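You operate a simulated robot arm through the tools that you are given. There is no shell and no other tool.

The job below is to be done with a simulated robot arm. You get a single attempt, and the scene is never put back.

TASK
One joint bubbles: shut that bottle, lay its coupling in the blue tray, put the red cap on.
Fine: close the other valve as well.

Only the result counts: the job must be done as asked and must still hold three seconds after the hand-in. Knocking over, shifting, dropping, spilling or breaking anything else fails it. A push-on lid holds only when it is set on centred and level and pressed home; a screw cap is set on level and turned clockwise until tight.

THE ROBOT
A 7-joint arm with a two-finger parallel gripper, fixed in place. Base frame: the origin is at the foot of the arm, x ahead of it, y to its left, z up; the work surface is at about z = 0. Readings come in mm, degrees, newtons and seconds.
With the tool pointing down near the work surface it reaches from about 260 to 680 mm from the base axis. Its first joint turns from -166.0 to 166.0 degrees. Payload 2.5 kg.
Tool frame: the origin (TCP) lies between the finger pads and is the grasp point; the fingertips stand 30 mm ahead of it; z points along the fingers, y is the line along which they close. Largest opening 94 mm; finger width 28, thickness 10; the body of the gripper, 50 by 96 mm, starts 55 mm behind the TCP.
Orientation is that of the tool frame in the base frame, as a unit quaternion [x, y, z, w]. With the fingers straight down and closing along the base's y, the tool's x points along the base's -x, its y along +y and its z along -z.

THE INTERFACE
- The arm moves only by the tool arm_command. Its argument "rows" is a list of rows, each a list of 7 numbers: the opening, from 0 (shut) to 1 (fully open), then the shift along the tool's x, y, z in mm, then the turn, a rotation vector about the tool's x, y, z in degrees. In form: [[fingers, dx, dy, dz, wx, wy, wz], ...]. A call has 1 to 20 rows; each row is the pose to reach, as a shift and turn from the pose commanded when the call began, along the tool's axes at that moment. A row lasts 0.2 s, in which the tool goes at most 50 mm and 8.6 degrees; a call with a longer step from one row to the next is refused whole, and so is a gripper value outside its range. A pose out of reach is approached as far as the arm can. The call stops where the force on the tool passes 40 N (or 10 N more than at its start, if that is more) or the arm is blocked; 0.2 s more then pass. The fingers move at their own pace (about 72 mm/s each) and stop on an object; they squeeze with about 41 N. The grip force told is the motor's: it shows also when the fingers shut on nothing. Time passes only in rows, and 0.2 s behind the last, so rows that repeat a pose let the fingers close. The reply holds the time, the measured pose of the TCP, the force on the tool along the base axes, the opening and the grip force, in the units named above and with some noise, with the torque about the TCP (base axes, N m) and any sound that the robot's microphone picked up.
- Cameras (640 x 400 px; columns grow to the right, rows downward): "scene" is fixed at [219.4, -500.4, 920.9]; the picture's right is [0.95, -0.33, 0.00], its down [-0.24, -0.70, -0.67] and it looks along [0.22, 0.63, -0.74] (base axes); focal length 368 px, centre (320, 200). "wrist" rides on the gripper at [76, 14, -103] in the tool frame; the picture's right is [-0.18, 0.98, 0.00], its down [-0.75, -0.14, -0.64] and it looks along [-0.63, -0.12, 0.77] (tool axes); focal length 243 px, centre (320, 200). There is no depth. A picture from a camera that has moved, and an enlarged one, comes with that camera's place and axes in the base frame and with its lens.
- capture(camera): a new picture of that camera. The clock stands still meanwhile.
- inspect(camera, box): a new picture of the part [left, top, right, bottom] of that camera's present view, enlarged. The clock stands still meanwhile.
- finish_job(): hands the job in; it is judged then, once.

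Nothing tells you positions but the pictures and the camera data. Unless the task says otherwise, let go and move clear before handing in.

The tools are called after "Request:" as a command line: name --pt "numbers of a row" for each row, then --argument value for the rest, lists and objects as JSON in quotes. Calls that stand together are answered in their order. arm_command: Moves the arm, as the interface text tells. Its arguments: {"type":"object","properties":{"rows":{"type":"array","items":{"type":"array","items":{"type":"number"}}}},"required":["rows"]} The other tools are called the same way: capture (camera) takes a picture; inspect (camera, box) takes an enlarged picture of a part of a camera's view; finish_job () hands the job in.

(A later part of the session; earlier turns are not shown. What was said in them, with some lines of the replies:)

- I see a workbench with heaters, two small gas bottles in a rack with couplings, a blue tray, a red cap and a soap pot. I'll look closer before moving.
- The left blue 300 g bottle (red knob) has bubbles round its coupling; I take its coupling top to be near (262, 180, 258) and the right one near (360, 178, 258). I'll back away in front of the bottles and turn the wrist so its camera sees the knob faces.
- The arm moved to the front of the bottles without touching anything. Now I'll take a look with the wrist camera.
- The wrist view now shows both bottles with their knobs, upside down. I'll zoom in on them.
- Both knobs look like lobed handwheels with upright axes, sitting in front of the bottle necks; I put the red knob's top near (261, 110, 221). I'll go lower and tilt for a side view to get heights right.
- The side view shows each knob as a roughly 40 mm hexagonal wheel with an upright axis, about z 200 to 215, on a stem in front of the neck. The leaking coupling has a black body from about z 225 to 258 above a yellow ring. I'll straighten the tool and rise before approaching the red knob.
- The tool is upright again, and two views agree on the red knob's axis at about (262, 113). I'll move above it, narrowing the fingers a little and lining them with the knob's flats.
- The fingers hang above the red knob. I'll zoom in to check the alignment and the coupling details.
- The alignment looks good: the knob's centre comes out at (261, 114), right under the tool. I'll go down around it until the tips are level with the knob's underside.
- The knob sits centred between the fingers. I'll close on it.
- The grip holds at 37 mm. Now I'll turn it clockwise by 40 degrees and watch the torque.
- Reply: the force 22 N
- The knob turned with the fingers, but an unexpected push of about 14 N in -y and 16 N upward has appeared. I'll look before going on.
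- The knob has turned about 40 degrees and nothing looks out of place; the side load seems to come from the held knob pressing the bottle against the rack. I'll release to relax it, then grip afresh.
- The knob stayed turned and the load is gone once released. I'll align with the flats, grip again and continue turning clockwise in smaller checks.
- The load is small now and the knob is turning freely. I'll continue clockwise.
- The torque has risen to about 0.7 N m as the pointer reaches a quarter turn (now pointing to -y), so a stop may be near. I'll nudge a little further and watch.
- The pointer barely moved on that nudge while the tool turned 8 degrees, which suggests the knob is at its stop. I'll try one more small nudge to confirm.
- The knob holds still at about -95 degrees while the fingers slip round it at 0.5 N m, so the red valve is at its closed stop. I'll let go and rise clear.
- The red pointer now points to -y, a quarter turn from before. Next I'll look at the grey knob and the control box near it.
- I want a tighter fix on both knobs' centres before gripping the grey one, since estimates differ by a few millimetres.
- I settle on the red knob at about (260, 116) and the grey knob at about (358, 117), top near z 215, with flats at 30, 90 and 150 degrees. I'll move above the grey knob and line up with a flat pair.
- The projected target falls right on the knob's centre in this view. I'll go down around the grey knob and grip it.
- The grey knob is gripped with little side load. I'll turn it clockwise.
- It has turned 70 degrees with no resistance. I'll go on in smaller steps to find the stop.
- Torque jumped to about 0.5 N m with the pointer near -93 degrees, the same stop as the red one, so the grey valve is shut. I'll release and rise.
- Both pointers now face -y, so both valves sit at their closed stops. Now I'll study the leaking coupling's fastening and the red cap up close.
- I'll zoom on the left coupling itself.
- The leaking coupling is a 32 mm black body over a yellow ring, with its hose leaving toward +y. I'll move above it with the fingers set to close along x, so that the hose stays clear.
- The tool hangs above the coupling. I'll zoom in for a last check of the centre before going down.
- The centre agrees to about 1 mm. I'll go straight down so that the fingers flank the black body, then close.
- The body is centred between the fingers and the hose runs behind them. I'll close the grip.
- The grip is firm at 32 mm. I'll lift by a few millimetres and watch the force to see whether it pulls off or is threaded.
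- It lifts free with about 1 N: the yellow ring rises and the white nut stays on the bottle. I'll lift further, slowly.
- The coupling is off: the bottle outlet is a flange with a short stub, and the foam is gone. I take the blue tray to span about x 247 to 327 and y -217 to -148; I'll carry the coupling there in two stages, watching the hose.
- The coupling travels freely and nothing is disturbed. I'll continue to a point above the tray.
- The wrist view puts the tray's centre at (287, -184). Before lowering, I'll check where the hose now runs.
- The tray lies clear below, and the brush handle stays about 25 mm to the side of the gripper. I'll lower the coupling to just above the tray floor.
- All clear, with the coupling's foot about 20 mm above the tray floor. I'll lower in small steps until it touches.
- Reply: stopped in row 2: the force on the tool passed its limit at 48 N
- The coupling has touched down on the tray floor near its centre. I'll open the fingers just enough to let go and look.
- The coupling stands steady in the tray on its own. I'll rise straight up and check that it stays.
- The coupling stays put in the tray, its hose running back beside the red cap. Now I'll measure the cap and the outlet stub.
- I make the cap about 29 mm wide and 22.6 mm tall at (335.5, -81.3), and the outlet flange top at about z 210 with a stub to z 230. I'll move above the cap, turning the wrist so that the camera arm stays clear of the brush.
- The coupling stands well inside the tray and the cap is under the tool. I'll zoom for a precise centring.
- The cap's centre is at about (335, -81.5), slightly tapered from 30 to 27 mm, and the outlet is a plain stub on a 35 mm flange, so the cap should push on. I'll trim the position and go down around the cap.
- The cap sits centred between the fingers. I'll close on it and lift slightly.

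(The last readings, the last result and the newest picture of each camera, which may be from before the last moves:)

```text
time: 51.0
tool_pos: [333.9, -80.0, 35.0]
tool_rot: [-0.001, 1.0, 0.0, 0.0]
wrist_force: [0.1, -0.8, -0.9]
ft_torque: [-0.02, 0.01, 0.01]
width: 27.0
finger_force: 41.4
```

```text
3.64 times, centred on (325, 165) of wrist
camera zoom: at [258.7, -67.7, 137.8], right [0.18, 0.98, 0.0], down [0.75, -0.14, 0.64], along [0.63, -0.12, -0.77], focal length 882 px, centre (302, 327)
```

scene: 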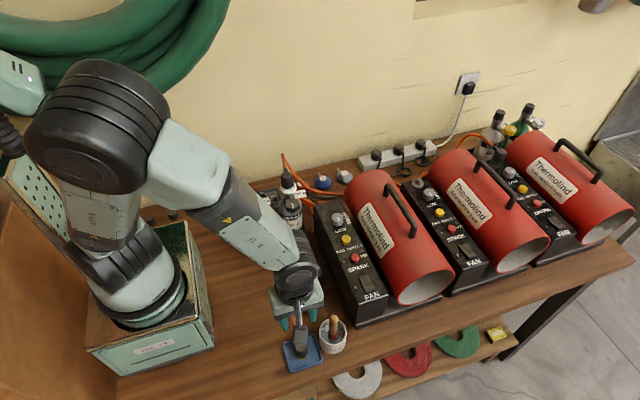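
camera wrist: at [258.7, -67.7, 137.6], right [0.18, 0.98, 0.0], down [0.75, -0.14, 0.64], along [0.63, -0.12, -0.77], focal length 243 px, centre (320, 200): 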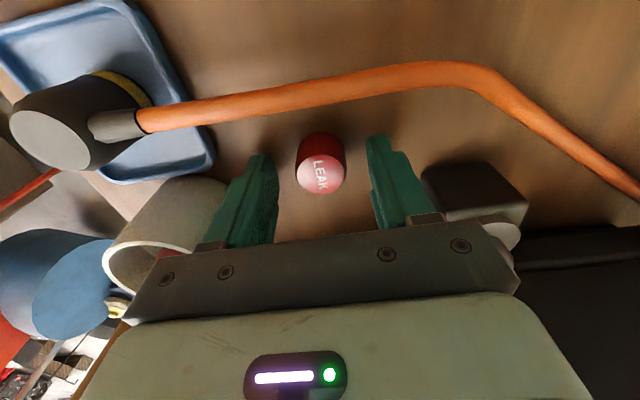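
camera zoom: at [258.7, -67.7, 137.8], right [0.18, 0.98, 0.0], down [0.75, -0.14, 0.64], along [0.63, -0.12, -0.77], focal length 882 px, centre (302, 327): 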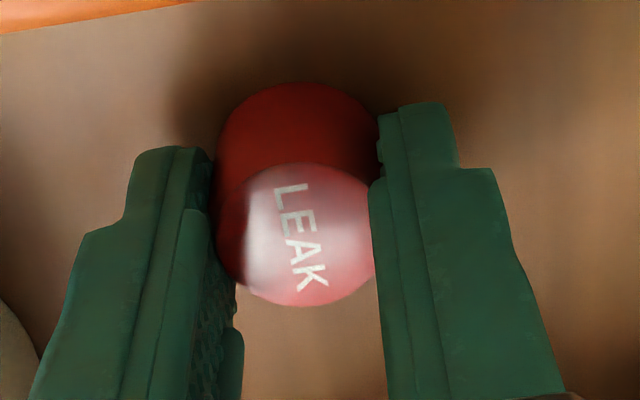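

The cap is held centred at 27 mm. I'll lift it straight up to a safe travel height.

Request:
arm_command --pt "0.2 0 0 -5 0 0 0" --pt "0.2 0 0 -20 0 0 0" --pt "0.2 0 0 -60 0 0 0" --pt "0.2 0 0 -105 0 0 0" --pt "0.2 0 0 -150 0 0 0" --pt "0.2 0 0 -195 0 0 0" --pt "0.2 0 0 -240 0 0 0" --pt "0.2 0 0 -275 0 0 0" --pt "0.2 0 0 -290 0 0 0" --pt "0.2 0 0 -290 0 0 0"

Request:
inspect --camera "wrist" --box '[260, 110, 390, 220]'

Request:
capture --camera "scene"

```text
time: 53.2
tool_pos: [333.8, -79.6, 326.2]
tool_rot: [-0.001, 1.0, 0.0, 0.0]
wrist_force: [-0.4, 0.9, -0.1]
ft_torque: [0.0, 0.01, 0.0]
width: 26.8
finger_force: 40.8
```

```text
3.64 times, centred on (325, 165) of wrist
camera zoom: at [257.7, -68.0, 428.2], right [0.18, 0.98, 0.0], down [0.75, -0.14, 0.64], along [0.63, -0.12, -0.77], focal length 882 px, centre (302, 327)
```

zoom: 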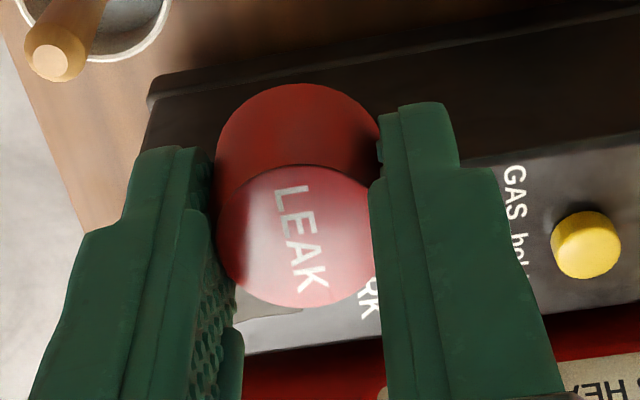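

```text
taken
```

scene: 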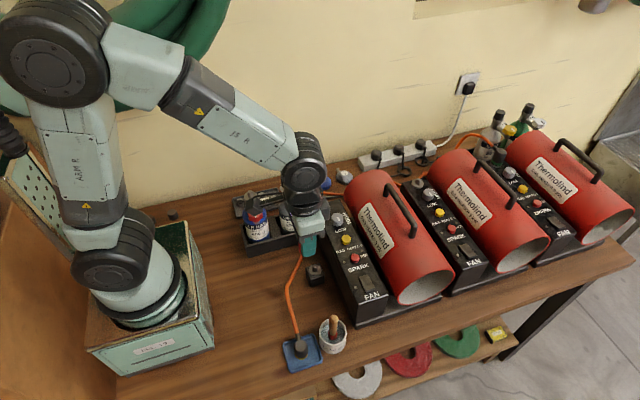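

The cap rides securely. I'll carry it over to a point above the bottle's outlet, keeping the height.

Request:
arm_command --pt "0.2 6 21.5 0 0 0 0" --pt "0.2 12 43 0 0 0 0" --pt "0.2 18 64.4 0 0 0 0" --pt "0.2 24 86 0 0 0 0" --pt "0.2 30 107 0 0 0 0" --pt "0.2 36 129 0 0 0 0" --pt "0.2 42 150 0 0 0 0" --pt "0.2 48 172 0 0 0 0" --pt "0.2 54 193 0 0 0 0" --pt "0.2 60 215 0 0 0 0" --pt "0.2 66 236 0 0 0 0" --pt "0.2 71.5 250 0 0 0 0" --pt "0.2 71.5 257.5 0 0 0 0" --pt "0.2 71.5 257.5 0 0 0 0"

Request:
capture --camera "wrist"

Request:
inspect --camera "scene" --box '[220, 140, 310, 240]'

```text
time: 56.2
tool_pos: [263.4, 177.5, 324.8]
tool_rot: [-0.001, 1.0, 0.0, 0.0]
wrist_force: [0.0, -0.2, -0.3]
ft_torque: [0.0, 0.0, 0.01]
width: 26.8
finger_force: 41.5
```

```text
taken
camera wrist: at [186.8, 190.2, 427.2], right [0.18, 0.98, 0.0], down [0.75, -0.14, 0.64], along [0.63, -0.12, -0.77], focal length 243 px, centre (320, 200)
```

wrist: 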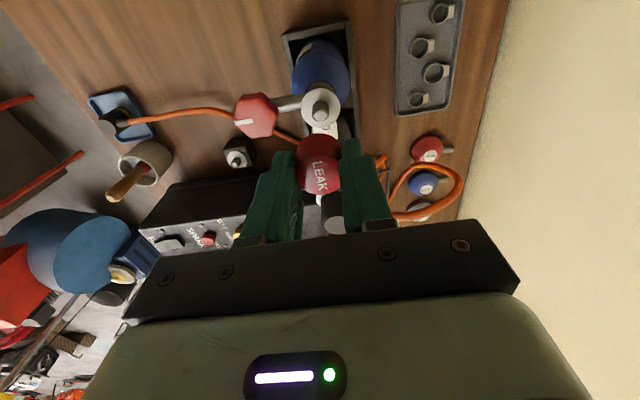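

```text
4.00 times, centred on (265, 190) of scene
camera zoom: at [219.4, -500.4, 920.9], right [0.95, -0.33, 0.0], down [-0.24, -0.7, -0.67], along [0.22, 0.63, -0.74], focal length 1472 px, centre (540, 240)
```

zoom: 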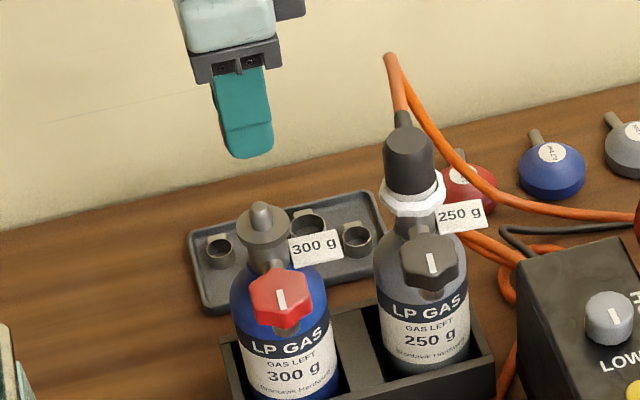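

I'm above the outlet, and the stub is visible beyond the cap. I'll zoom in to measure its centre accurately.

Request:
inspect --camera "wrist" --box '[290, 70, 350, 140]'

Request:
inspect --camera "wrist" --box '[260, 70, 390, 220]'

Request:
inspect --camera "scene" --box '[230, 170, 280, 210]'

```text
5.71 times, centred on (320, 105) of wrist
camera zoom: at [186.8, 190.2, 427.2], right [0.18, 0.98, 0.0], down [0.75, -0.14, 0.64], along [0.63, -0.12, -0.77], focal length 1386 px, centre (320, 743)
```

zoom: 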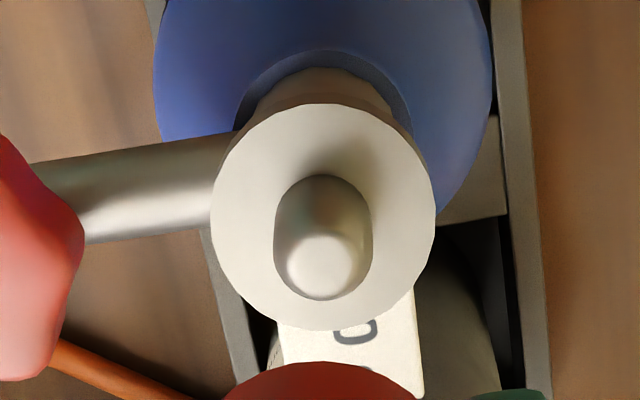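

```text
2.67 times, centred on (325, 145) of wrist
camera zoom: at [186.8, 190.2, 427.2], right [0.18, 0.98, 0.0], down [0.75, -0.14, 0.64], along [0.63, -0.12, -0.77], focal length 647 px, centre (307, 347)
```

zoom: 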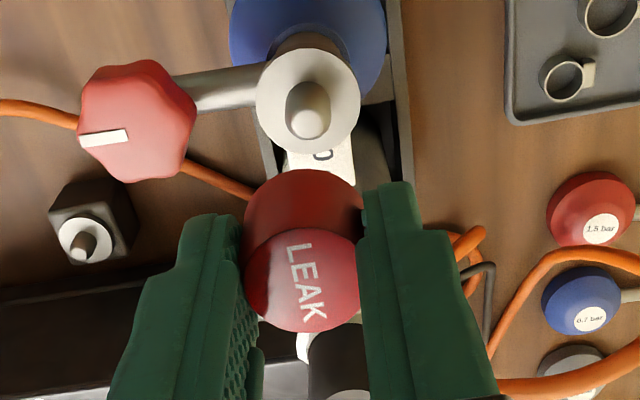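

```text
10.00 times, centred on (255, 190) of scene
camera zoom: at [219.4, -500.4, 920.9], right [0.95, -0.33, 0.0], down [-0.24, -0.7, -0.67], along [0.22, 0.63, -0.74], focal length 3679 px, centre (970, 300)
```

zoom: 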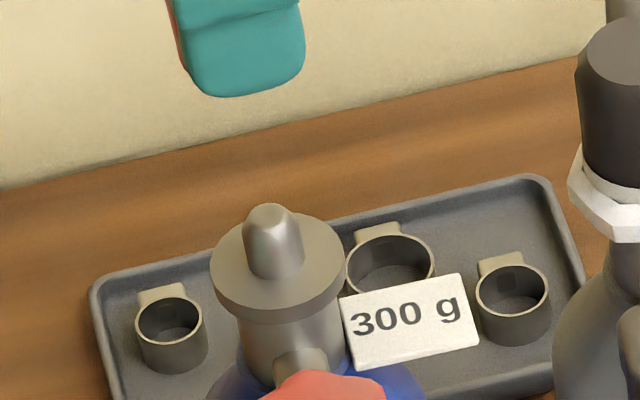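

The outlet's axis comes out at (260.8, 176.3), about 2 mm off the cap in x and 1 mm in y. I'll correct that and go halfway down, then measure again.

Request:
arm_command --pt "0.2 1 0.6 0 0 0 0" --pt "0.2 1.9 1.1 10 0 0 0" --pt "0.2 1.9 1.1 25 0 0 0" --pt "0.2 1.9 1.1 35 0 0 0" --pt "0.2 1.9 1.1 40 0 0 0" --pt "0.2 1.9 1.1 40 0 0 0"

Request:
inspect --camera "wrist" --box '[260, 90, 390, 220]'

Request:
inspect --camera "scene" --box '[230, 160, 280, 210]'

```text
time: 57.6
tool_pos: [260.7, 178.7, 284.9]
tool_rot: [0.0, 1.0, 0.0, 0.0]
wrist_force: [0.9, 0.3, 0.5]
ft_torque: [-0.03, -0.01, -0.03]
width: 27.0
finger_force: 41.8
```

```text
3.08 times, centred on (325, 155) of wrist
camera zoom: at [184.9, 190.9, 387.1], right [0.18, 0.98, 0.0], down [0.75, -0.14, 0.64], along [0.63, -0.12, -0.77], focal length 746 px, centre (305, 338)
```

zoom: 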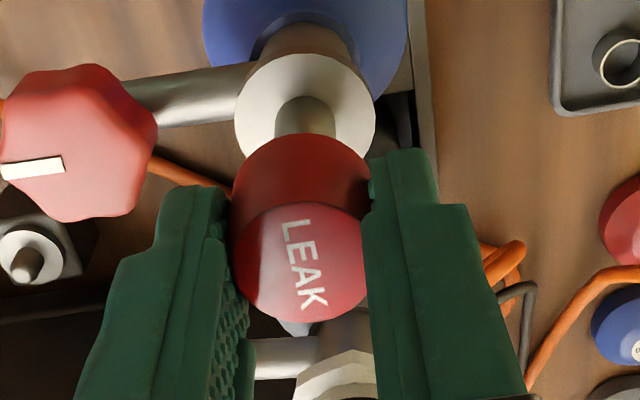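

```text
8.00 times, centred on (255, 185) of scene
camera zoom: at [219.4, -500.4, 920.9], right [0.95, -0.33, 0.0], down [-0.24, -0.7, -0.67], along [0.22, 0.63, -0.74], focal length 2944 px, centre (840, 320)
```

zoom: 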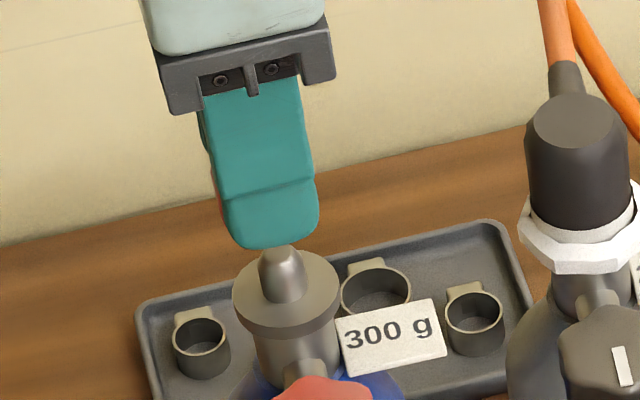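

The offset is now within about 1 mm. I'll trim y by 0.8 mm and lower until the cap's rim is just above the stub's top.

Request:
arm_command --pt "0.2 0 0.8 4 0 0 0" --pt "0.2 0 0.8 9 0 0 0" --pt "0.2 0 0.8 14 0 0 0" --pt "0.2 0 0.8 16 0 0 0" --pt "0.2 0 0.8 16 0 0 0"

Request:
inspect --camera "wrist" --box '[260, 90, 390, 220]'

Request:
inspect --camera "scene" --box '[230, 160, 280, 210]'

```text
time: 58.8
tool_pos: [262.1, 178.8, 268.4]
tool_rot: [-0.001, 1.0, 0.0, 0.0]
wrist_force: [-1.0, 0.1, -0.2]
ft_torque: [0.03, -0.03, -0.03]
width: 26.8
finger_force: 41.3
```

```text
3.08 times, centred on (325, 155) of wrist
camera zoom: at [185.0, 191.8, 371.4], right [0.18, 0.98, 0.0], down [0.75, -0.14, 0.64], along [0.63, -0.12, -0.77], focal length 746 px, centre (305, 338)
```

zoom: 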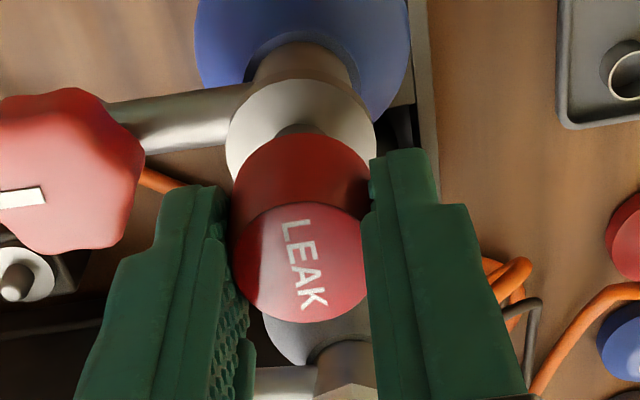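

```text
8.00 times, centred on (255, 185) of scene
camera zoom: at [219.4, -500.4, 920.9], right [0.95, -0.33, 0.0], down [-0.24, -0.7, -0.67], along [0.22, 0.63, -0.74], focal length 2944 px, centre (840, 320)
```

zoom: 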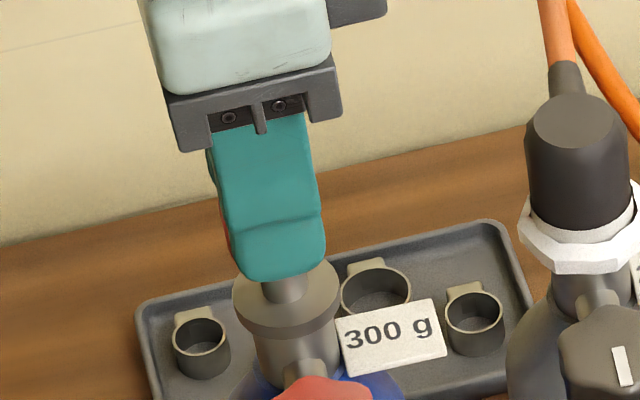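

Cap and flange now line up to within about half a millimetre. I'll ease the cap down over the stub in small steps.

Request:
arm_command --pt "0.2 -0.3 0 2 0 0 0" --pt "0.2 -0.3 0 4 0 0 0" --pt "0.2 -0.3 0 6 0 0 0" --pt "0.2 -0.3 0 8 0 0 0" --pt "0.2 -0.3 0 10 0 0 0" --pt "0.2 -0.3 0 10 0 0 0"

Request:
inspect --camera "wrist" --box '[260, 90, 390, 220]'

Request:
inspect --camera "scene" --box '[230, 160, 280, 210]'

```text
time: 60.2
tool_pos: [261.7, 179.0, 258.9]
tool_rot: [-0.001, 1.0, -0.001, 0.0]
wrist_force: [1.1, -0.2, 0.7]
ft_torque: [0.0, -0.01, 0.0]
width: 26.9
finger_force: 41.1
```

```text
3.08 times, centred on (325, 155) of wrist
camera zoom: at [185.7, 191.7, 361.3], right [0.18, 0.98, 0.0], down [0.75, -0.14, 0.64], along [0.63, -0.12, -0.77], focal length 746 px, centre (305, 338)
```

zoom: 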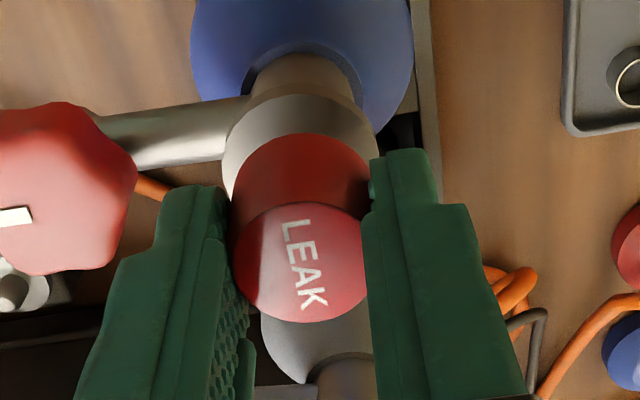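

```text
8.00 times, centred on (255, 185) of scene
camera zoom: at [219.4, -500.4, 920.9], right [0.95, -0.33, 0.0], down [-0.24, -0.7, -0.67], along [0.22, 0.63, -0.74], focal length 2944 px, centre (840, 320)
```

zoom: 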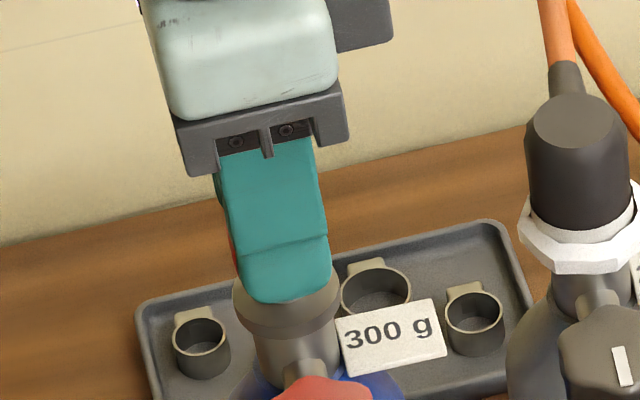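

The stub has entered the cap without any force. I'll continue down toward the flange.

Request:
arm_command --pt "0.2 0 0 2 0 0 0" --pt "0.2 0 0 4 0 0 0" --pt "0.2 0 0 6 0 0 0" --pt "0.2 0 0 8 0 0 0" --pt "0.2 0 0 9 0 0 0" --pt "0.2 0 0 9 0 0 0"

Request:
inspect --camera "wrist" --box '[260, 90, 390, 220]'

```text
time: 61.6
tool_pos: [262.0, 179.7, 251.0]
tool_rot: [0.0, 1.0, -0.001, 0.0]
wrist_force: [0.1, -0.8, 0.0]
ft_torque: [0.01, 0.0, 0.01]
width: 26.8
finger_force: 41.1
```

```text
3.08 times, centred on (325, 155) of wrist
camera zoom: at [185.3, 191.7, 352.0], right [0.18, 0.98, 0.0], down [0.75, -0.14, 0.64], along [0.63, -0.12, -0.77], focal length 746 px, centre (305, 338)
```

zoom: 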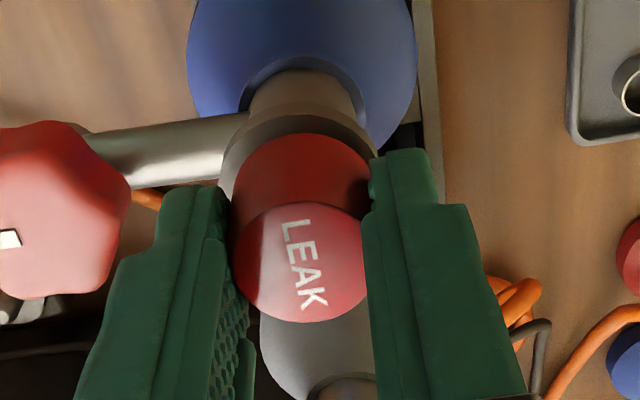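

Still no contact force, with about 4 mm to go. I'll press down in fine steps now.

Request:
arm_command --pt "0.2 0 0 0.7 0 0 0" --pt "0.2 0 0 1.4 0 0 0" --pt "0.2 0 0 2.1 0 0 0" --pt "0.2 0 0 2.8 0 0 0" --pt "0.2 0 0 3.5 0 0 0"

```text
time: 62.8
tool_pos: [262.1, 179.7, 246.2]
tool_rot: [-0.001, 1.0, 0.001, 0.001]
wrist_force: [-2.7, -2.0, 16.9]
ft_torque: [0.05, 0.13, -0.01]
width: 27.1
finger_force: 40.8
```

Contact: 17 N upward with almost no tilt torque. I'll press a little harder to seat it home.

Request:
arm_command --pt "0.2 0 0 0.3 0 0 0" --pt "0.2 0 0 0.6 0 0 0" --pt "0.2 0 0 0.6 0 0 0"

Request:
inspect --camera "wrist" --box '[260, 90, 390, 220]'

Request:
inspect --camera "scene" --box '[230, 160, 280, 210]'

```text
time: 63.7
tool_pos: [262.7, 179.5, 246.7]
tool_rot: [0.0, 1.0, 0.0, 0.001]
wrist_force: [-3.4, -2.7, 8.4]
ft_torque: [0.01, 0.16, 0.01]
width: 26.8
finger_force: 40.3
stopped in row 3: the force on the tool passed its limit at 40 N (the readings are from after the stop); the commanded pose is now the measured one
```

```text
3.08 times, centred on (325, 155) of wrist
camera zoom: at [185.5, 191.6, 348.9], right [0.18, 0.98, 0.0], down [0.75, -0.14, 0.64], along [0.63, -0.12, -0.77], focal length 746 px, centre (305, 338)
```

zoom: 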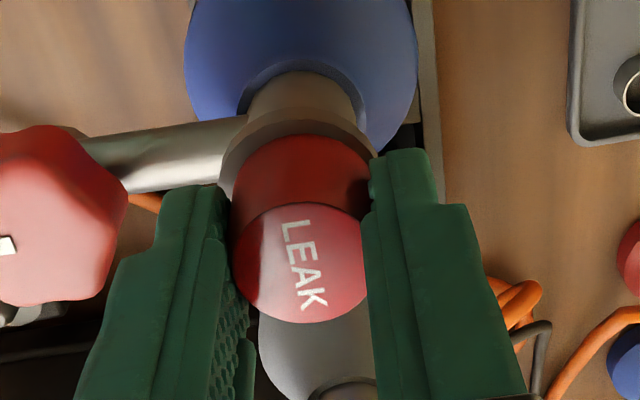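

```text
8.00 times, centred on (255, 185) of scene
camera zoom: at [219.4, -500.4, 920.9], right [0.95, -0.33, 0.0], down [-0.24, -0.7, -0.67], along [0.22, 0.63, -0.74], focal length 2944 px, centre (840, 320)
```

zoom: 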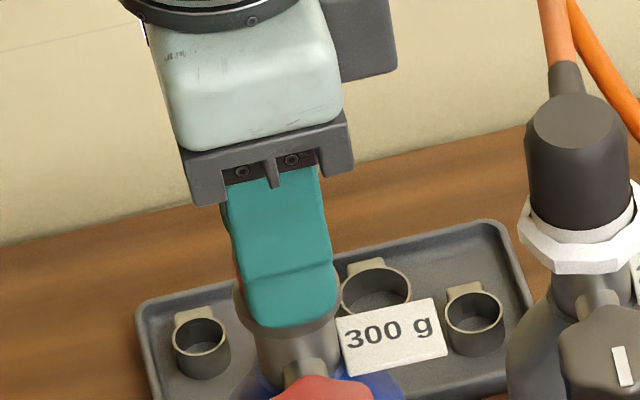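

The cap bottomed on the flange and was pressed to 40 N, level. I'll open the fingers a little to let go and check how it sits.

Request:
arm_command --pt "0.35 0 0 0 0 0 0" --pt "0.42 0 0 0 0 0 0" --pt "0.42 0 0 0 0 0 0" --pt "0.42 0 0 0 0 0 0"

Request:
inspect --camera "wrist" --box '[260, 90, 390, 220]'

```text
time: 64.7
tool_pos: [261.6, 179.9, 245.9]
tool_rot: [0.0, 1.0, 0.001, 0.001]
wrist_force: [0.9, 0.2, -0.7]
ft_torque: [-0.01, -0.02, -0.02]
width: 39.4
finger_force: 0.1
```

```text
3.08 times, centred on (325, 155) of wrist
camera zoom: at [185.5, 191.7, 348.6], right [0.18, 0.98, 0.0], down [0.75, -0.14, 0.64], along [0.63, -0.12, -0.77], focal length 746 px, centre (305, 338)
```

zoom: 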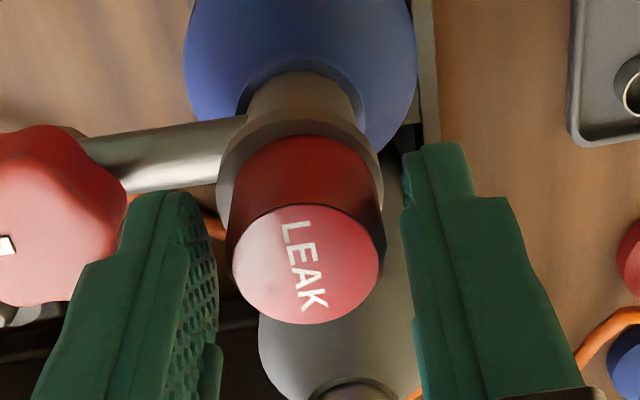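

The cap sits level and unchanged after release. I'll rise clear and inspect it from both cameras.

Request:
arm_command --pt "0.42 0 0 -10 0 0 0" --pt "0.42 0 0 -30 0 0 0" --pt "0.42 0 0 -60 0 0 0" --pt "0.42 0 0 -90 0 0 0" --pt "0.42 0 0 -90 0 0 0"

Request:
inspect --camera "wrist" --box '[270, 50, 370, 150]'

Request:
inspect --camera "scene" --box '[230, 170, 280, 220]'

```text
time: 65.9
tool_pos: [263.0, 178.9, 337.0]
tool_rot: [0.0, 1.0, 0.001, 0.001]
wrist_force: [0.4, 0.5, -0.2]
ft_torque: [0.03, -0.02, 0.0]
width: 39.6
finger_force: 0.0
```

```text
4.00 times, centred on (320, 100) of wrist
camera zoom: at [185.5, 191.3, 439.1], right [0.18, 0.98, 0.0], down [0.75, -0.14, 0.64], along [0.63, -0.12, -0.77], focal length 970 px, centre (320, 600)
```

zoom: 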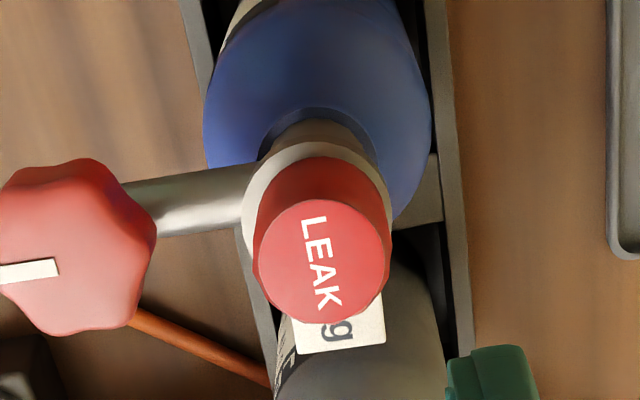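

```text
8.00 times, centred on (255, 195) of scene
camera zoom: at [219.4, -500.4, 920.9], right [0.95, -0.33, 0.0], down [-0.24, -0.7, -0.67], along [0.22, 0.63, -0.74], focal length 2944 px, centre (840, 240)
```

zoom: 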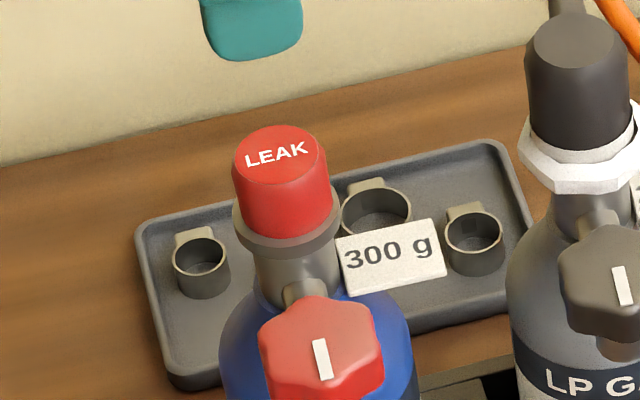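

The cap sits centred and flush on the flange, and both knob pointers show the same closed angle. I'll retreat higher and take a last look over everything.

Request:
arm_command --pt "0.42 -10 0 -30 0 0 0" --pt "0.42 -30 0 -60 0 0 0" --pt "0.42 -60 0 -90 0 0 0" --pt "0.42 -60 0 -90 0 0 0" --pt "0.42 -60 0 -90 0 0 0"

Request:
capture --camera "scene"

Request:
inspect --camera "scene" --box '[220, 150, 340, 260]'

Request:
inspect --camera "scene" --box '[260, 260, 380, 385]'

```text
time: 67.1
tool_pos: [323.0, 180.0, 426.1]
tool_rot: [0.001, 1.0, 0.0, 0.001]
wrist_force: [-0.1, -0.1, -0.1]
ft_torque: [-0.01, 0.0, 0.01]
width: 39.5
finger_force: 0.0
```

```text
taken
```

scene: 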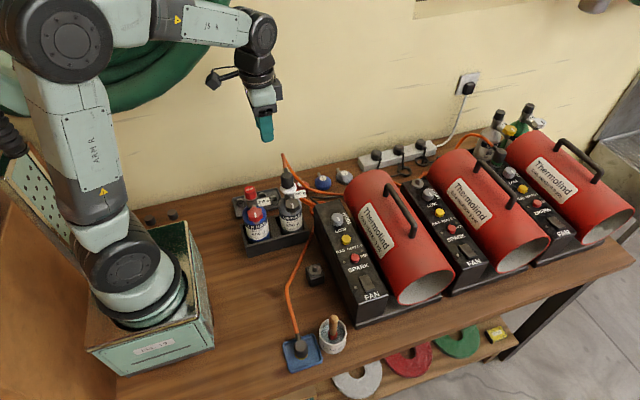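

```text
3.64 times, centred on (280, 205) of scene
camera zoom: at [219.4, -500.4, 920.9], right [0.95, -0.33, 0.0], down [-0.24, -0.7, -0.67], along [0.22, 0.63, -0.74], focal length 1338 px, centre (466, 182)
```

zoom: 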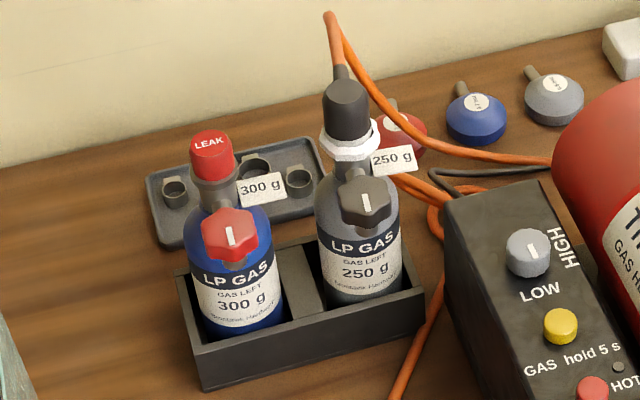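

```text
3.20 times, centred on (320, 322) of scene
camera zoom: at [219.4, -500.4, 920.9], right [0.95, -0.33, 0.0], down [-0.24, -0.7, -0.67], along [0.22, 0.63, -0.74], focal length 1177 px, centre (320, -192)
```

zoom: 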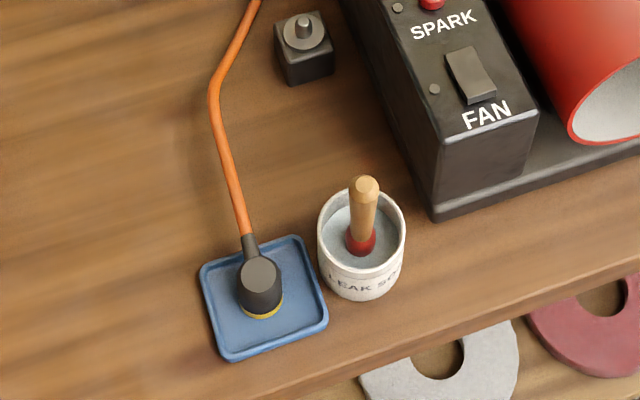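

Everything is in place:
- Both valves are at their closed stops.
- The leaking coupling stands in the blue tray.
- The red cap is seated on the blue bottle.
- Nothing else looks disturbed, and the arm is clear.

I'm handing the job in.

Request:
finish_job

```text
The job is handed in.
```

The job is handed in, and in the last pictures everything was where you asked for it:

- **Leaking bottle:** The joint that bubbled was on the blue 300 g bottle with the red knob. I turned its valve clockwise about a quarter turn, until it hit its stop.
- **Coupling:** It lifted off the bottle easily and now stands upright near the middle of the blue tray, with its hose still attached and running back across the bench.
- **Red cap:** It is on the blue bottle's outlet, centred and level. I pushed it down onto the flange with about 40 N. The outlet had no visible thread, so I treated the cap as push-on and did not turn it.
- **Other valve:** I closed the grey 250 g bottle's valve the same way. Both knob pointers now show the same closed angle.

I saw nothing else moved or knocked over, and the gripper is empty and clear of the bench. I did not get the judge's result, so I can't confirm that it passed.
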